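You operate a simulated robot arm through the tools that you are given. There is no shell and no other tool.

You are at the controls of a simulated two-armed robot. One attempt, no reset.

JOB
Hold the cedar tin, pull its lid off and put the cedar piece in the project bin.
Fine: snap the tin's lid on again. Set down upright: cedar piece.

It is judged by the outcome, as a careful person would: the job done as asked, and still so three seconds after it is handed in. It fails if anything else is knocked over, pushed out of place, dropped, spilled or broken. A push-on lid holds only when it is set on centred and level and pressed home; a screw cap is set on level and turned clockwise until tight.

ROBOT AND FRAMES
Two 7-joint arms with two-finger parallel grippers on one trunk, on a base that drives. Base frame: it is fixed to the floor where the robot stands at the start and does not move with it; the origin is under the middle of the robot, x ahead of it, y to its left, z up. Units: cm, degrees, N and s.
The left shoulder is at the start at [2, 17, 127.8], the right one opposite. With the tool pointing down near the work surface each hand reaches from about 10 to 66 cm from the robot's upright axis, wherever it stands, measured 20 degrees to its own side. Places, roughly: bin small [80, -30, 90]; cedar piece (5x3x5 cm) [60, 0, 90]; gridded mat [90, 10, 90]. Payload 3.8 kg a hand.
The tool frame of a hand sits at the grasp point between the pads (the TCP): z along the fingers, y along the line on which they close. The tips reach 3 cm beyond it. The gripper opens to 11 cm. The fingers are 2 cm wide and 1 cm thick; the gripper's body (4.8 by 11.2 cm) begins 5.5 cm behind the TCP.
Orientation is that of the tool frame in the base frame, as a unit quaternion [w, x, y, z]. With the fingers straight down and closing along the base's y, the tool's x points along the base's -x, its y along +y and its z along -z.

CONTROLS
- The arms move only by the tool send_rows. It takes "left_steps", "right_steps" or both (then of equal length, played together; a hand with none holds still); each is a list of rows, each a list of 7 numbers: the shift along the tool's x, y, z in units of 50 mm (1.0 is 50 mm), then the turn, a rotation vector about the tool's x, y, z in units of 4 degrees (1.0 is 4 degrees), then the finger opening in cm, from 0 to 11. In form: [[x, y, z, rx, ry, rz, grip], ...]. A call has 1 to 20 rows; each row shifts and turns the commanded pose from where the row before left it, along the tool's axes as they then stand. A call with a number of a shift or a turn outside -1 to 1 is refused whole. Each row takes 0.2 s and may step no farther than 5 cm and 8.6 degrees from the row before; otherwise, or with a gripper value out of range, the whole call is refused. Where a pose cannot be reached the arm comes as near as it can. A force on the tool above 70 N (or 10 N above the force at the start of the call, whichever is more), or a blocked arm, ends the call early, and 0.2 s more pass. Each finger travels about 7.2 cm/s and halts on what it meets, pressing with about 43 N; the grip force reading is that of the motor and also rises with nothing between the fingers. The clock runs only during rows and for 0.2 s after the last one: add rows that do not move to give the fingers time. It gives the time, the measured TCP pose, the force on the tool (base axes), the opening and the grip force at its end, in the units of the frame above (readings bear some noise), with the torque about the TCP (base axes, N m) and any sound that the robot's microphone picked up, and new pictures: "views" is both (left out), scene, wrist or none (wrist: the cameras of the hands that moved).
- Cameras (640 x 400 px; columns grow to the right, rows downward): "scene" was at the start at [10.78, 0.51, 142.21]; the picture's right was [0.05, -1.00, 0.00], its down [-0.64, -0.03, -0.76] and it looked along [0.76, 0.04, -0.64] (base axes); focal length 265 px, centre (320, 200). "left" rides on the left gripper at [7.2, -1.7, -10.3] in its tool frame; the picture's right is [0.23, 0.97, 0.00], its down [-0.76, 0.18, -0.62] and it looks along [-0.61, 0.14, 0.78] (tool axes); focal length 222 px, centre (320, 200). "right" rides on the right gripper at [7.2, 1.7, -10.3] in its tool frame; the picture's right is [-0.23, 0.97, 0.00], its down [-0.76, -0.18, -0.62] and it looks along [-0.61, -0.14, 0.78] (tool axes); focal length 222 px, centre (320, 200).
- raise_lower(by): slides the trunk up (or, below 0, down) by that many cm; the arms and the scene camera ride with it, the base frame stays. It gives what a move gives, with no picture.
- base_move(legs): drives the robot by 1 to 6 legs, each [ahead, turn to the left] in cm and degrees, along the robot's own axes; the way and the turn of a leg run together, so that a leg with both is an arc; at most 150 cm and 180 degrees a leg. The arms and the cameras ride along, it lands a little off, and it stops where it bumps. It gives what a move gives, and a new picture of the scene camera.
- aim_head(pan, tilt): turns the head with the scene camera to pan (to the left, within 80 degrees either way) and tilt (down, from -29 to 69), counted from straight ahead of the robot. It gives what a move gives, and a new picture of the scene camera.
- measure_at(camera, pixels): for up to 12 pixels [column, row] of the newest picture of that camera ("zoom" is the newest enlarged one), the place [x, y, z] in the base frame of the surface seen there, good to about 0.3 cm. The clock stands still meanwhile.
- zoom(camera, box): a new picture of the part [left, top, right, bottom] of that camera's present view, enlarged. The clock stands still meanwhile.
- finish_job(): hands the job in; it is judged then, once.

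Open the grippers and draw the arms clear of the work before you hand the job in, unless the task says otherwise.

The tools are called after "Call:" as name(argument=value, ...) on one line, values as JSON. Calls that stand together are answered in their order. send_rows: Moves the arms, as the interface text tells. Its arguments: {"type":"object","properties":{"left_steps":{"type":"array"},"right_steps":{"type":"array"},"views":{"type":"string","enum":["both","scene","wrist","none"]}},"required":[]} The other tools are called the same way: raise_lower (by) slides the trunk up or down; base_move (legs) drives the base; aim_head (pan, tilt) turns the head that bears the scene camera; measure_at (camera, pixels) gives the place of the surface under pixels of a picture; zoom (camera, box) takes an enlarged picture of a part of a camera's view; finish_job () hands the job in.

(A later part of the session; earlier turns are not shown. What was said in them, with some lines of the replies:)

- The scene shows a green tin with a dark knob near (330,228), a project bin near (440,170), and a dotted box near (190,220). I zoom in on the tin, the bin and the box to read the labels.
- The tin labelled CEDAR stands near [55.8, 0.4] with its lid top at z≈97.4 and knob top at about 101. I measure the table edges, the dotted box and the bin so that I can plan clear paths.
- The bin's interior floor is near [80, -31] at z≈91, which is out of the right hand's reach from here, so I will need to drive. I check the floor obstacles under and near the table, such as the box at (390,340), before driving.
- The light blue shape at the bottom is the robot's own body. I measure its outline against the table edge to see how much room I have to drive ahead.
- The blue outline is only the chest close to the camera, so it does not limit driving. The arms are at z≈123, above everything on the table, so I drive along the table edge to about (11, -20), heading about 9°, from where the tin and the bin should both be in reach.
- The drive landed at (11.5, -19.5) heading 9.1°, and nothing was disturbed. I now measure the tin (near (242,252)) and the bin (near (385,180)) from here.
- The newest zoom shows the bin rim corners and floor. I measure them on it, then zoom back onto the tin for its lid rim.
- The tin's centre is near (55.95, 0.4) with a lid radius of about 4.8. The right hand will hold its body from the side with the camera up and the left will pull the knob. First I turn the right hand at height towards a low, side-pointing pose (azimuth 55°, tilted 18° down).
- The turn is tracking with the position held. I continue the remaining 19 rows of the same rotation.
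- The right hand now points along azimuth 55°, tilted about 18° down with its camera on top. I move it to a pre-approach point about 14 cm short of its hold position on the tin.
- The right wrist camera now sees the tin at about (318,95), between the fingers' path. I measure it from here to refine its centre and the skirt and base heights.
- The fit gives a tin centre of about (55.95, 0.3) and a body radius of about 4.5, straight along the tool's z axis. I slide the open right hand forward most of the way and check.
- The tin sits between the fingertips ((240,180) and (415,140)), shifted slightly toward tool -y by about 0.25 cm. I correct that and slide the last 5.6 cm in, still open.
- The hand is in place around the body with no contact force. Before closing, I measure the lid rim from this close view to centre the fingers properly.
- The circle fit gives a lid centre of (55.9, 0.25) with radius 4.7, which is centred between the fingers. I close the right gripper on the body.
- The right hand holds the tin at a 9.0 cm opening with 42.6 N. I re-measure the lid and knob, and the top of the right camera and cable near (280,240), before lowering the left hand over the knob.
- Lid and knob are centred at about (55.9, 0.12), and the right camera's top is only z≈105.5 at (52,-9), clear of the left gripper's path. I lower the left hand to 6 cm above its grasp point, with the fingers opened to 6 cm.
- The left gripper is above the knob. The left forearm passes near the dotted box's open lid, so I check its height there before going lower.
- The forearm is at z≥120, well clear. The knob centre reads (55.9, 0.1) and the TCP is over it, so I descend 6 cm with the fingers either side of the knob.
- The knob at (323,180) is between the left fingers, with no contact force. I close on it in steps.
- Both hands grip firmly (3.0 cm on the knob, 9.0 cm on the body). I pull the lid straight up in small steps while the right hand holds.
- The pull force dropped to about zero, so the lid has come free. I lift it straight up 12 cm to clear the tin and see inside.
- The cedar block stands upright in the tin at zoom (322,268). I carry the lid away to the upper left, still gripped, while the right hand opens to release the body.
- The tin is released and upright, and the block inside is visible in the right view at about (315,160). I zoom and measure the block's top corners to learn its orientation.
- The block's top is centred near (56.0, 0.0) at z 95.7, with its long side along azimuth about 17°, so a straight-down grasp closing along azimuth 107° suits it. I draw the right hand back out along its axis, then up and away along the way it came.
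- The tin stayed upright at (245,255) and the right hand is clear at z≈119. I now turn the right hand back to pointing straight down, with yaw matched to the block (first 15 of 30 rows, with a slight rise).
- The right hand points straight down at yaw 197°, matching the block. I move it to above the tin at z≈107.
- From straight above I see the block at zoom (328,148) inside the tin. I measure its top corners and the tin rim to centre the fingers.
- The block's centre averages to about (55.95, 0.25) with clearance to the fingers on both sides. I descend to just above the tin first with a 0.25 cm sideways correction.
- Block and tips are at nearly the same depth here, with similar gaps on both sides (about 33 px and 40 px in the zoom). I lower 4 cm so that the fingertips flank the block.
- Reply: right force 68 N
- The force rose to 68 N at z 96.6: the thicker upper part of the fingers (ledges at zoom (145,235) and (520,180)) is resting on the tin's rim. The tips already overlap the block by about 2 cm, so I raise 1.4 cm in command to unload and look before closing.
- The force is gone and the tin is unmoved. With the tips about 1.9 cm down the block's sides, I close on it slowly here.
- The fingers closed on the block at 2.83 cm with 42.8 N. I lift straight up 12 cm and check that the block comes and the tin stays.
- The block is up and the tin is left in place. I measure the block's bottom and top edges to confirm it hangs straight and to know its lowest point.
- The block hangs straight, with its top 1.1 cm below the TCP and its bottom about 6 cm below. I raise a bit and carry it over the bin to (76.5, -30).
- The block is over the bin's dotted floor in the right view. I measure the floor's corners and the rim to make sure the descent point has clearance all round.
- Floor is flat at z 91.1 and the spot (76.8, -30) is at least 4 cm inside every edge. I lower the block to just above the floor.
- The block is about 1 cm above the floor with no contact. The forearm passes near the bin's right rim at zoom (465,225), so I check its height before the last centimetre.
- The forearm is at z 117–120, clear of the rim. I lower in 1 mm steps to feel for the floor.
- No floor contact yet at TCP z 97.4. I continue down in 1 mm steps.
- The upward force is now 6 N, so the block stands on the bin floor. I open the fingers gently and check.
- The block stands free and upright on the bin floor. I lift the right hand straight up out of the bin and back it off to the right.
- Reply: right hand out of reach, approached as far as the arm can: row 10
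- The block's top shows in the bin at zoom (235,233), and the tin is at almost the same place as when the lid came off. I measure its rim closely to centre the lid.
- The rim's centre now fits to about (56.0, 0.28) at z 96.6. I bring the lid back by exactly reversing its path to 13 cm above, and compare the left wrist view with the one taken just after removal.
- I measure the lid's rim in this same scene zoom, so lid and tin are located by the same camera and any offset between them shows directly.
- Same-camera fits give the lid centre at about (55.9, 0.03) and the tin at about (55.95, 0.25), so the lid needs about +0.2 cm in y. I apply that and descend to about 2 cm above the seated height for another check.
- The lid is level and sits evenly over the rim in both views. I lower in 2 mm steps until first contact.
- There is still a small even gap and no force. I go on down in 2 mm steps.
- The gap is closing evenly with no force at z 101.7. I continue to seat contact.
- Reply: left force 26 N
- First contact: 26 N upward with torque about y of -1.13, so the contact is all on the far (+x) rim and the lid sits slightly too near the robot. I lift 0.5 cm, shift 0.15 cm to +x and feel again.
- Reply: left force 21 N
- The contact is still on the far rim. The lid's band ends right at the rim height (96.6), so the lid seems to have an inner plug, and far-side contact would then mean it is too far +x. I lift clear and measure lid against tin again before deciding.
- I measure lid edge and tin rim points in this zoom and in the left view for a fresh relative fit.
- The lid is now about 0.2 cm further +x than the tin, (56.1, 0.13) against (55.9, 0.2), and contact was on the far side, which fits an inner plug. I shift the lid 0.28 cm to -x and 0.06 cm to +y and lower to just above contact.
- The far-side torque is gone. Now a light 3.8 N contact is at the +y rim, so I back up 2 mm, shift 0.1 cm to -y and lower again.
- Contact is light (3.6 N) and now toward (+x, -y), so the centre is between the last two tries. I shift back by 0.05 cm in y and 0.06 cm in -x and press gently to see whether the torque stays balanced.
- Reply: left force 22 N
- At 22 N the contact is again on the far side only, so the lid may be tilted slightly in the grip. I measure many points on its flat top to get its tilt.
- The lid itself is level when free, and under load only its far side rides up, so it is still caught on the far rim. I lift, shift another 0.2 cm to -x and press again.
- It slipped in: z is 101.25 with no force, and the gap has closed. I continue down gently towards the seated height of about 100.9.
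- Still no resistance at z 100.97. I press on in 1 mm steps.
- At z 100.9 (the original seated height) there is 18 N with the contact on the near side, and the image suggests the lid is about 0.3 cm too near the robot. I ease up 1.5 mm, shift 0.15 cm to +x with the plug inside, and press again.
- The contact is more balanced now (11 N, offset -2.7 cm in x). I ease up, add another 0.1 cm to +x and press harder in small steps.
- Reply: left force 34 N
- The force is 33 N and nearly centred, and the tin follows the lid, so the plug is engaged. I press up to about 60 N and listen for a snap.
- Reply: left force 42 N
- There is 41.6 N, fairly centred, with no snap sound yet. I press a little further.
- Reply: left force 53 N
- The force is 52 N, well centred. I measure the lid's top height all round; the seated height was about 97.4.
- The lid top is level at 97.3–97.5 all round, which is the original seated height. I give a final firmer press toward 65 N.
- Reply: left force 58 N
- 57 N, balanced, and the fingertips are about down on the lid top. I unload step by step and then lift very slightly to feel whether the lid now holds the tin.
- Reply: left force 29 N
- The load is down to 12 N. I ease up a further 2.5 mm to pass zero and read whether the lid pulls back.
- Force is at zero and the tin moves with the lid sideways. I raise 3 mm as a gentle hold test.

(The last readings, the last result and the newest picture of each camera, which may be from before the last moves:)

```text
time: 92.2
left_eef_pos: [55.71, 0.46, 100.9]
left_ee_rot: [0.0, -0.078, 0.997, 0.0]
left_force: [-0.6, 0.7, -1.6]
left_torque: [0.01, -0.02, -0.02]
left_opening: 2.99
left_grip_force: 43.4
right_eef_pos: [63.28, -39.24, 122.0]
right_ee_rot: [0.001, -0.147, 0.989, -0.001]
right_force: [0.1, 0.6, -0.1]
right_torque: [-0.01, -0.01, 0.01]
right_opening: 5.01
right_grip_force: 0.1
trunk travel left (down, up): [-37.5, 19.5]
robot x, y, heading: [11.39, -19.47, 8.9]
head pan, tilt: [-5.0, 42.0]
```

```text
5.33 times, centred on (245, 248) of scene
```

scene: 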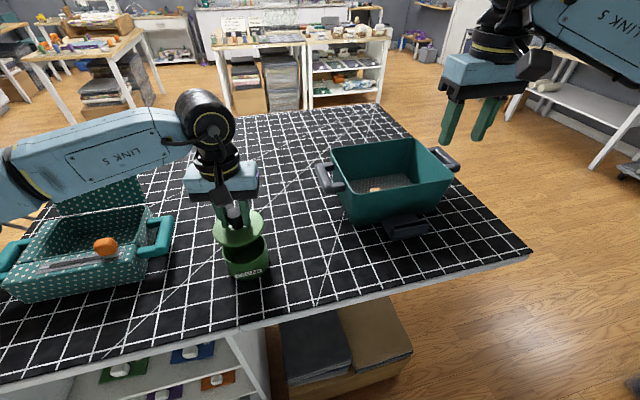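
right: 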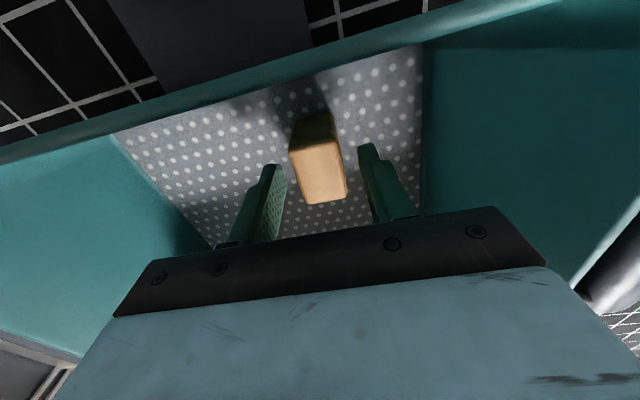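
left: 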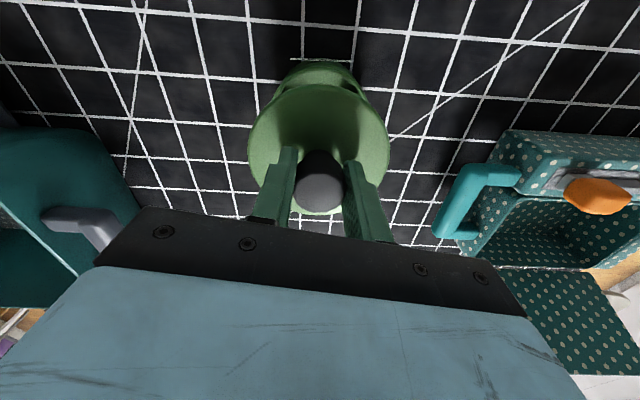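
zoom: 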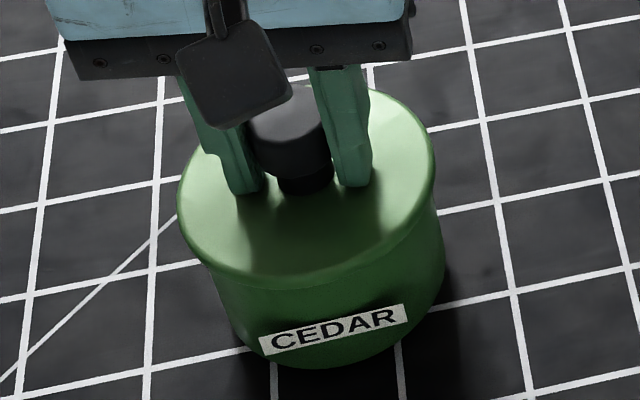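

The label and body rose with the lid by about 1 px (about 3 mm), so the lid now carries the tin. I lower it back onto the mat.

Call:
send_rows(left_steps=[[0, 0, 0.03, 0, 0, 0, 1.5], [0, 0, 0.03, 0, 0, 0, 1.5], [0, 0, 0.02, 0, 0, 0, 1.5], [0, 0, 0.02, 0, 0, 0, 1.5], [0, 0, 0, 0, 0, 0, 1.5]], views="none")

```text
time: 93.4
left_eef_pos: [55.81, 0.28, 100.42]
left_ee_rot: [0.0, -0.079, 0.997, 0.0]
left_force: [0.3, 0.8, -0.4]
left_torque: [0.03, -0.07, 0.02]
left_opening: 2.98
left_grip_force: 43.3
right_eef_pos: [63.24, -39.16, 121.87]
right_ee_rot: [0.002, -0.148, 0.989, -0.001]
right_force: [0.2, -0.9, 0.3]
right_torque: [-0.01, 0.01, 0.06]
right_opening: 5.0
right_grip_force: 0.2
trunk travel left (down, up): [-37.5, 19.5]
robot x, y, heading: [11.14, -19.26, 8.8]
head pan, tilt: [-5.0, 42.0]
```

The tin is back at the mat with almost no force. I release the knob and raise the left hand 8 cm to inspect the lid.

Call:
send_rows(left_steps=[[0, 0, 0.008, 0, 0, 0, 1.5], [0, 0, 0, 0, 0, 0, 3.1], [0, 0, 0, 0, 0, 0, 3.5], [0, 0, 0, 0, 0, 0, 4.2], [0, 0, 0, 0, 0, 0, 5], [0, 0, 0, 0, 0, 0, 5], [0, 0, -0.2, 0, 0, 0, 5], [0, 0, -0.3, 0, 0, 0, 5], [0, 0, -0.5, 0, 0, 0, 5], [0, 0, -0.6, 0, 0, 0, 5]], views="both")

Call:
zoom(camera="scene", box=[205, 215, 285, 290])

Call:
zoom(camera="left", box=[220, 30, 420, 200])

```text
time: 95.6
left_eef_pos: [55.62, 0.28, 108.5]
left_ee_rot: [0.0, -0.08, 0.997, 0.0]
left_force: [-0.6, 0.4, 0.2]
left_torque: [-0.01, -0.03, -0.02]
left_opening: 5.01
left_grip_force: 0.1
right_eef_pos: [63.2, -39.19, 122.03]
right_ee_rot: [0.001, -0.148, 0.989, 0.0]
right_force: [-0.4, 1.1, -0.5]
right_torque: [-0.02, -0.05, -0.02]
right_opening: 5.01
right_grip_force: 0.0
trunk travel left (down, up): [-37.5, 19.5]
robot x, y, heading: [11.24, -19.52, 8.9]
head pan, tilt: [-5.0, 42.0]
```

scene: 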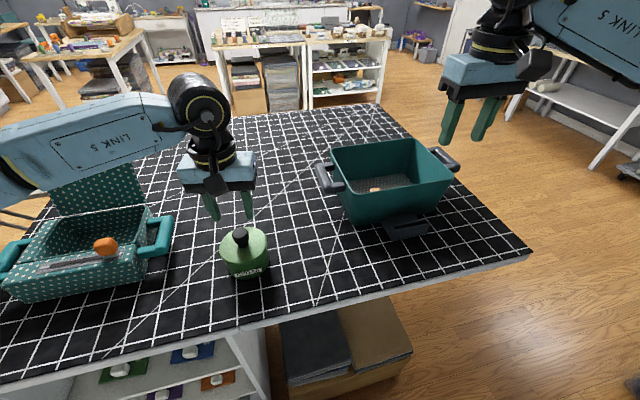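
left: 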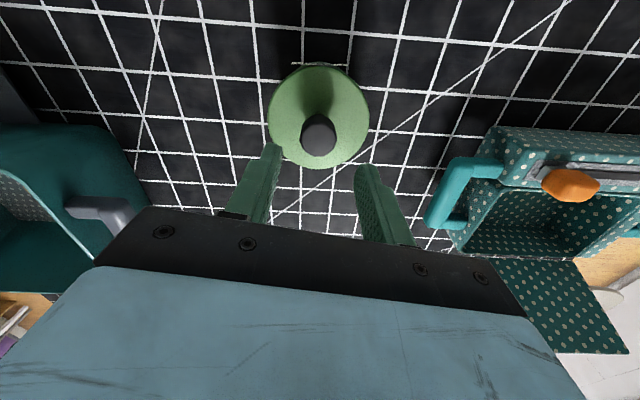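

```text
5.33 times, centred on (245, 252) of scene
```

zoom: 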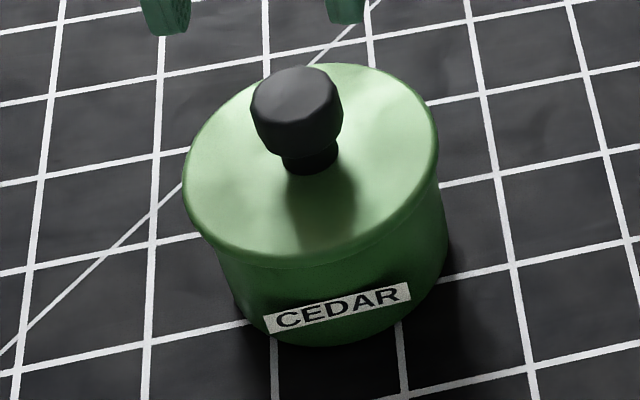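

```text
2.35 times, centred on (320, 115) of left
```

zoom: 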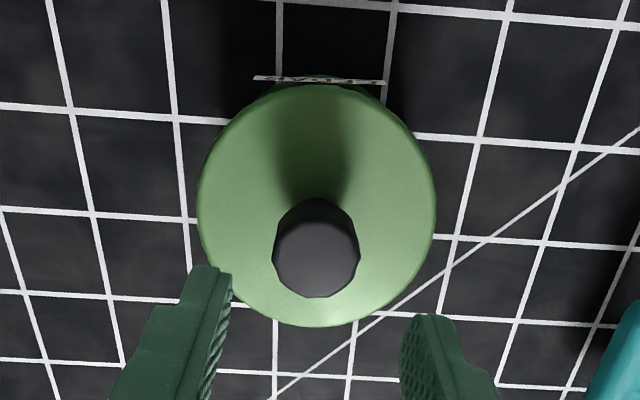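

The lid looks as it did at the start. I measure its top level and the knob so that I can give one last straight press on the knob with closed fingers.

Call:
measure_at(camera="zoom", pixels=[[230, 180], [210, 220], [300, 100], [225, 130], [410, 150], [420, 220], [320, 300], [280, 310], [360, 290], [315, 260], [300, 275], [335, 240]])

Call:
zoom(camera="scene", box=[205, 215, 285, 290])

Call:
measure_at(camera="zoom", pixels=[[295, 90], [300, 75], [270, 90], [330, 90], [400, 95], [425, 140], [420, 110], [250, 230], [300, 245], [340, 235], [200, 170], [215, 140]])

```text
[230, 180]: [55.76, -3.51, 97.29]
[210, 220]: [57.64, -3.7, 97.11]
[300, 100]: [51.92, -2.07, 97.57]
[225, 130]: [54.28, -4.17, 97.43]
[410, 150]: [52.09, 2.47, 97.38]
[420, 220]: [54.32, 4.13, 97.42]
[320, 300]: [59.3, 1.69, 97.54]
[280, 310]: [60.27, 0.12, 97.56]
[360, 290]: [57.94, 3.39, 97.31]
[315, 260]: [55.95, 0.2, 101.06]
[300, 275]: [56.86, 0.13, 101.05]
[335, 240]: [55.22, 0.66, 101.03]
```

```text
5.33 times, centred on (245, 252) of scene
```

zoom: 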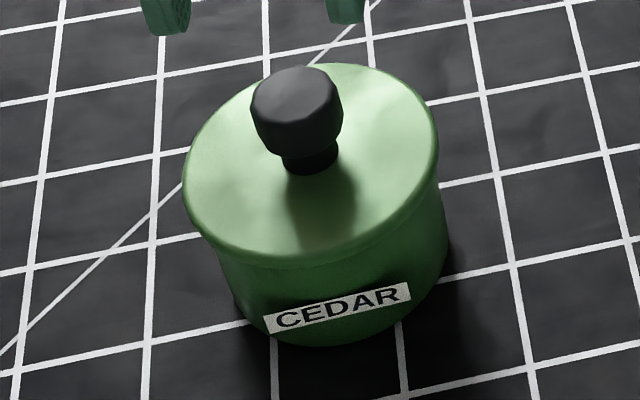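

```text
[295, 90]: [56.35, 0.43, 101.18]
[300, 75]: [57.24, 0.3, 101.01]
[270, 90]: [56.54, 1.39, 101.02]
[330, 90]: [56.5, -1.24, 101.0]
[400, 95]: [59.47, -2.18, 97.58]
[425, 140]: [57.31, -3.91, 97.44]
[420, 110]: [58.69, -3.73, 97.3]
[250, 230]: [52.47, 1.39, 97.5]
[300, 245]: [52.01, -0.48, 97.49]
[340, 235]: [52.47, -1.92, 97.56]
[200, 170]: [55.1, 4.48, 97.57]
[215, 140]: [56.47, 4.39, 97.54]
```

Lid top level at 97.45 and knob top at 101.05 equal the starting heights. I centre the closed left fingers over the knob at (56.0, 0.15) and come down to just above it.

Call:
send_rows(left_steps=[[-0.071, -0.038, 0, 0, 0, 0, 3], [0, 0, 0, 0, 0, 0, 1], [0, 0, 0, 0, 0, 0, 0], [0, 0, 0, 0, 0, 0, 0], [0, 0, 0.3, 0, 0, 0, 0], [0, 0, 0.3, 0, 0, 0, 0], [0, 0, 0.2, 0, 0, 0, 0], [0, 0, 0.02, 0, 0, 0, 0]], views="wrist")

Call:
zoom(camera="scene", box=[205, 200, 285, 290])

```text
time: 97.4
left_eef_pos: [56.07, 0.26, 104.3]
left_ee_rot: [0.0, -0.079, 0.997, 0.0]
left_force: [0.2, -0.5, -0.2]
left_torque: [0.02, -0.01, -0.03]
left_opening: 0.03
left_grip_force: 37.7
right_eef_pos: [63.07, -39.2, 122.15]
right_ee_rot: [0.002, -0.148, 0.989, -0.001]
right_force: [0.4, 0.5, -0.5]
right_torque: [-0.02, 0.01, -0.01]
right_opening: 5.02
right_grip_force: 0.1
trunk travel left (down, up): [-37.5, 19.5]
robot x, y, heading: [11.25, -19.7, 8.8]
head pan, tilt: [-5.0, 42.0]
```

left: 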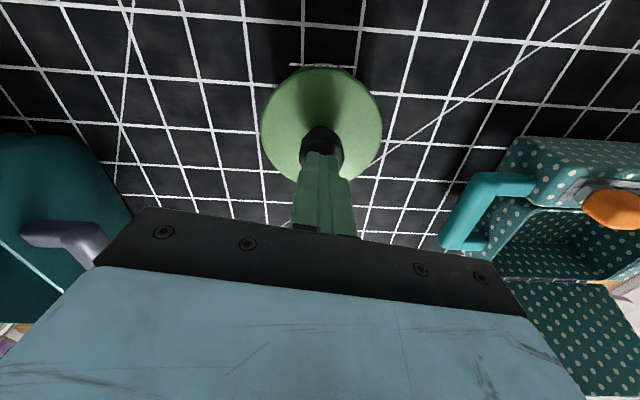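

```text
4.44 times, centred on (245, 245) of scene
```

zoom: 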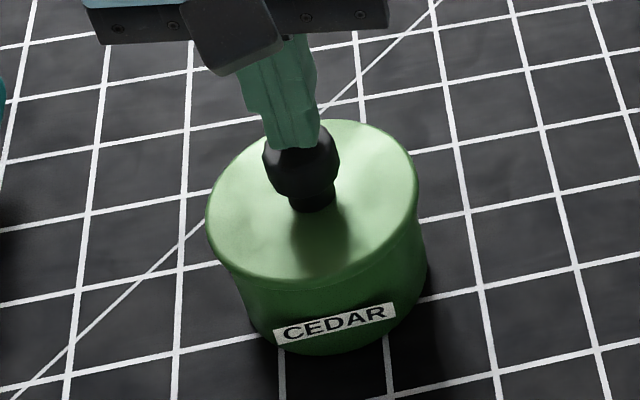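

The closed fingertips sit centrally just above the knob. I press straight down in small steps to around 50–60 N.

Call:
send_rows(left_steps=[[0, 0, 0.03, 0, 0, 0, 0], [0, 0, 0.03, 0, 0, 0, 0], [0, 0, 0.03, 0, 0, 0, 0], [0, 0, 0.03, 0, 0, 0, 0], [0, 0, 0, 0, 0, 0, 0]], views="none")

```text
time: 98.6
left_eef_pos: [56.13, 0.11, 103.99]
left_ee_rot: [0.003, -0.08, 0.997, 0.0]
left_force: [-0.8, 1.8, 19.5]
left_torque: [0.03, 0.08, 0.01]
left_opening: 0.03
left_grip_force: 37.6
right_eef_pos: [63.15, -39.29, 122.13]
right_ee_rot: [0.002, -0.147, 0.989, -0.001]
right_force: [0.5, 0.3, 0.2]
right_torque: [0.0, -0.03, -0.03]
right_opening: 5.0
right_grip_force: 0.0
trunk travel left (down, up): [-37.5, 19.5]
robot x, y, heading: [11.36, -19.6, 8.8]
head pan, tilt: [-5.0, 42.0]
```

The press reads 19.5 N, straight down with negligible torque. I increase it in the same small steps.

Call:
send_rows(left_steps=[[0, 0, 0.025, 0, 0, 0, 0], [0, 0, 0.025, 0, 0, 0, 0], [0, 0, 0.025, 0, 0, 0, 0], [0, 0, 0.025, 0, 0, 0, 0], [0, 0, 0, 0, 0, 0, 0]], views="none")

```text
time: 99.8
left_eef_pos: [56.16, 0.05, 103.89]
left_ee_rot: [0.006, -0.08, 0.997, -0.002]
left_force: [-4.2, 6.3, 48.5]
left_torque: [0.23, 0.33, -0.01]
left_opening: 0.01
left_grip_force: 38.0
right_eef_pos: [62.89, -39.19, 122.17]
right_ee_rot: [0.004, -0.148, 0.989, 0.0]
right_force: [0.3, 0.1, -0.3]
right_torque: [0.0, -0.02, 0.01]
right_opening: 5.02
right_grip_force: 0.1
trunk travel left (down, up): [-37.5, 19.5]
robot x, y, heading: [11.18, -19.3, 9.1]
head pan, tilt: [-5.0, 42.0]
```

48.5 N and the lid is not moving further. One last small increase to about 62 N, then I will ease off.

Call:
send_rows(left_steps=[[0, 0, 0.025, 0, 0, 0, 0], [0, 0, 0.022, 0, 0, 0, 0], [0, 0, 0, 0, 0, 0, 0]], views="none")

Call:
send_rows(left_steps=[[0, 0, -0.06, 0, 0, 0, 0], [0, 0, -0.06, 0, 0, 0, 0], [0, 0, -0.06, 0, 0, 0, 0], [0, 0, -0.06, 0, 0, 0, 0], [0, 0, -0.2, 0, 0, 0, 0], [0, 0, -0.4, 0, 0, 0, 0], [0, 0, -0.5, 0, 0, 0, 1], [0, 0, -0.5, 0, 0, 0, 3], [0, 0, -0.5, 0, 0, 0, 5], [0, 0, -0.5, 0, 0, 0, 5]], views="both")

Call:
zoom(camera="scene", box=[205, 215, 285, 290])

```text
time: 100.6
left_eef_pos: [56.1, 0.02, 103.85]
left_ee_rot: [0.009, -0.079, 0.997, -0.002]
left_force: [-5.8, 6.2, 58.1]
left_torque: [0.19, 0.49, 0.0]
left_opening: 0.0
left_grip_force: 37.9
right_eef_pos: [62.87, -39.16, 122.1]
right_ee_rot: [0.003, -0.148, 0.989, 0.0]
right_force: [-0.3, -0.4, -0.1]
right_torque: [-0.07, -0.01, -0.02]
right_opening: 4.99
right_grip_force: 0.0
trunk travel left (down, up): [-37.5, 19.5]
robot x, y, heading: [11.4, -19.37, 9.1]
head pan, tilt: [-5.0, 42.0]
```

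```text
time: 102.8
left_eef_pos: [56.21, 0.15, 117.17]
left_ee_rot: [0.0, -0.079, 0.997, 0.001]
left_force: [-0.3, 0.0, -0.3]
left_torque: [-0.02, 0.03, 0.0]
left_opening: 5.01
left_grip_force: 0.1
right_eef_pos: [63.09, -39.15, 122.04]
right_ee_rot: [0.002, -0.147, 0.989, 0.0]
right_force: [0.0, 0.5, -0.5]
right_torque: [0.0, -0.03, -0.03]
right_opening: 5.0
right_grip_force: 0.1
trunk travel left (down, up): [-37.5, 19.5]
robot x, y, heading: [11.36, -19.5, 9.2]
head pan, tilt: [-5.0, 42.0]
```

scene: 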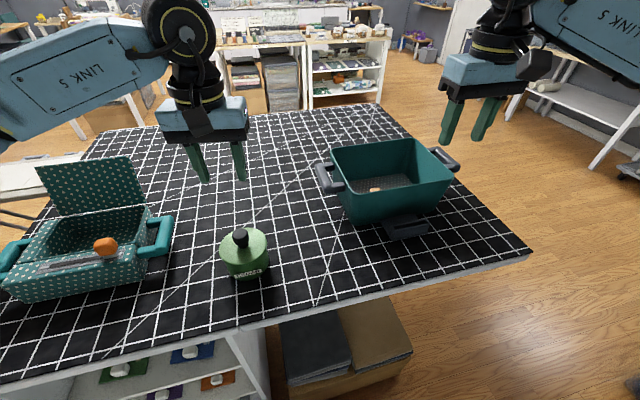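
left: 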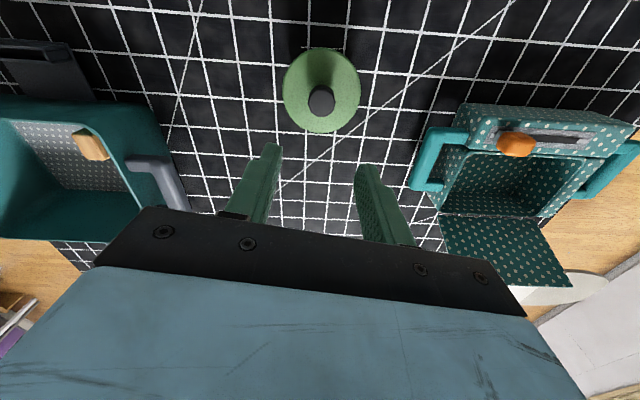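

```text
5.33 times, centred on (245, 252) of scene
```

zoom: 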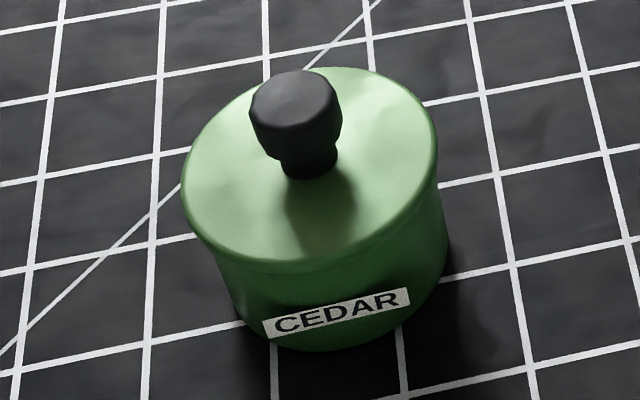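

The lid sits level and closed, and the tin is in place. I zoom on the bin in the left view to confirm that the block stands upright.

Call:
zoom(camera="left", box=[20, 90, 180, 210])

Call:
measure_at(camera="left", pixels=[[90, 140], [85, 138], [98, 150], [60, 150], [80, 170]])

```text
3.33 times, centred on (100, 150) of left
```

zoom: 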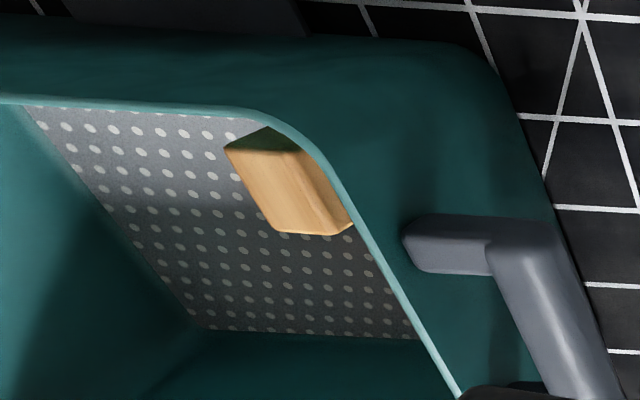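

```text
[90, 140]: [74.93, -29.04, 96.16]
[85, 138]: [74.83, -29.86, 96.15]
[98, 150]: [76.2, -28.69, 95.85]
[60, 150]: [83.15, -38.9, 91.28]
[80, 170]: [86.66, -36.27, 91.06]
```

The block's top is at z≈96.1, 5 cm above the bin floor, so it stands upright. I draw the left arm clear, up and back.

Call:
send_rows(left_steps=[[0.1, 0.2, -0.4, 0, 0, 0, 8], [0.2, 0.3, -0.4, 0, 0, 0, 11], [0.2, 0.4, -0.3, 0, 0, 0, 11], [0.3, 0.4, -0.2, 0, 0, 0, 11], [0.3, 0.4, -0.1, 0, 0, 0, 11], [0.3, 0.3, 0, 0, 0, 0, 11], [0, 0, 0, 0, 0, 0, 11]], views="scene")

```text
time: 104.4
left_eef_pos: [47.62, 8.92, 124.23]
left_ee_rot: [-0.001, -0.078, 0.997, 0.0]
left_force: [0.6, -0.1, 0.4]
left_torque: [0.0, 0.03, 0.0]
left_opening: 11.01
left_grip_force: 0.1
right_eef_pos: [63.33, -39.16, 121.98]
right_ee_rot: [0.002, -0.147, 0.989, 0.0]
right_force: [-0.7, 0.0, 0.0]
right_torque: [0.0, -0.03, -0.01]
right_opening: 5.01
right_grip_force: 0.0
trunk travel left (down, up): [-37.5, 19.5]
robot x, y, heading: [11.51, -19.31, 9.2]
head pan, tilt: [-5.0, 42.0]
```

scene: 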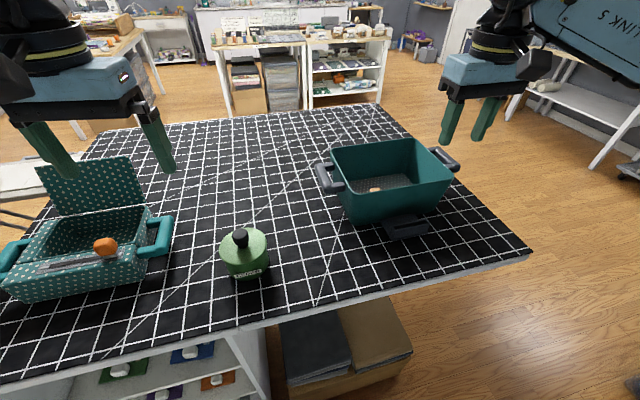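

The tin is closed and upright at (244,255), the block stands in the bin, the box and bin are unmoved, and both arms are clear with empty hands. I hand the job in.

Call:
finish_job()

```text
The job is handed in.
```

The cedar piece is standing upright in the project bin, and the tin's lid is back on. I've handed the job in.

- **Cedar piece:** it stands on the bin floor at about (76.5, -30). Its top is 5 cm above the floor, so it is upright.
- **Lid:** it is level at its starting height of about 97.45. I pressed it to about 58 N. No snap sound was picked up, but when I lifted it a few millimetres before the final press, it carried the tin with it.
- **Catches on the way:** the lid caught on the rim several times before it went in. While I was reaching for the block, the fingers also rested on the tin's rim and pressed it down with about 68 N. The tin showed no visible shift from that, but it slid a few millimetres during the lid work and ended close to where it started.
- **Everything else:** the dotted box and the bin look unmoved in the last picture. Both arms are clear and the hands are open.
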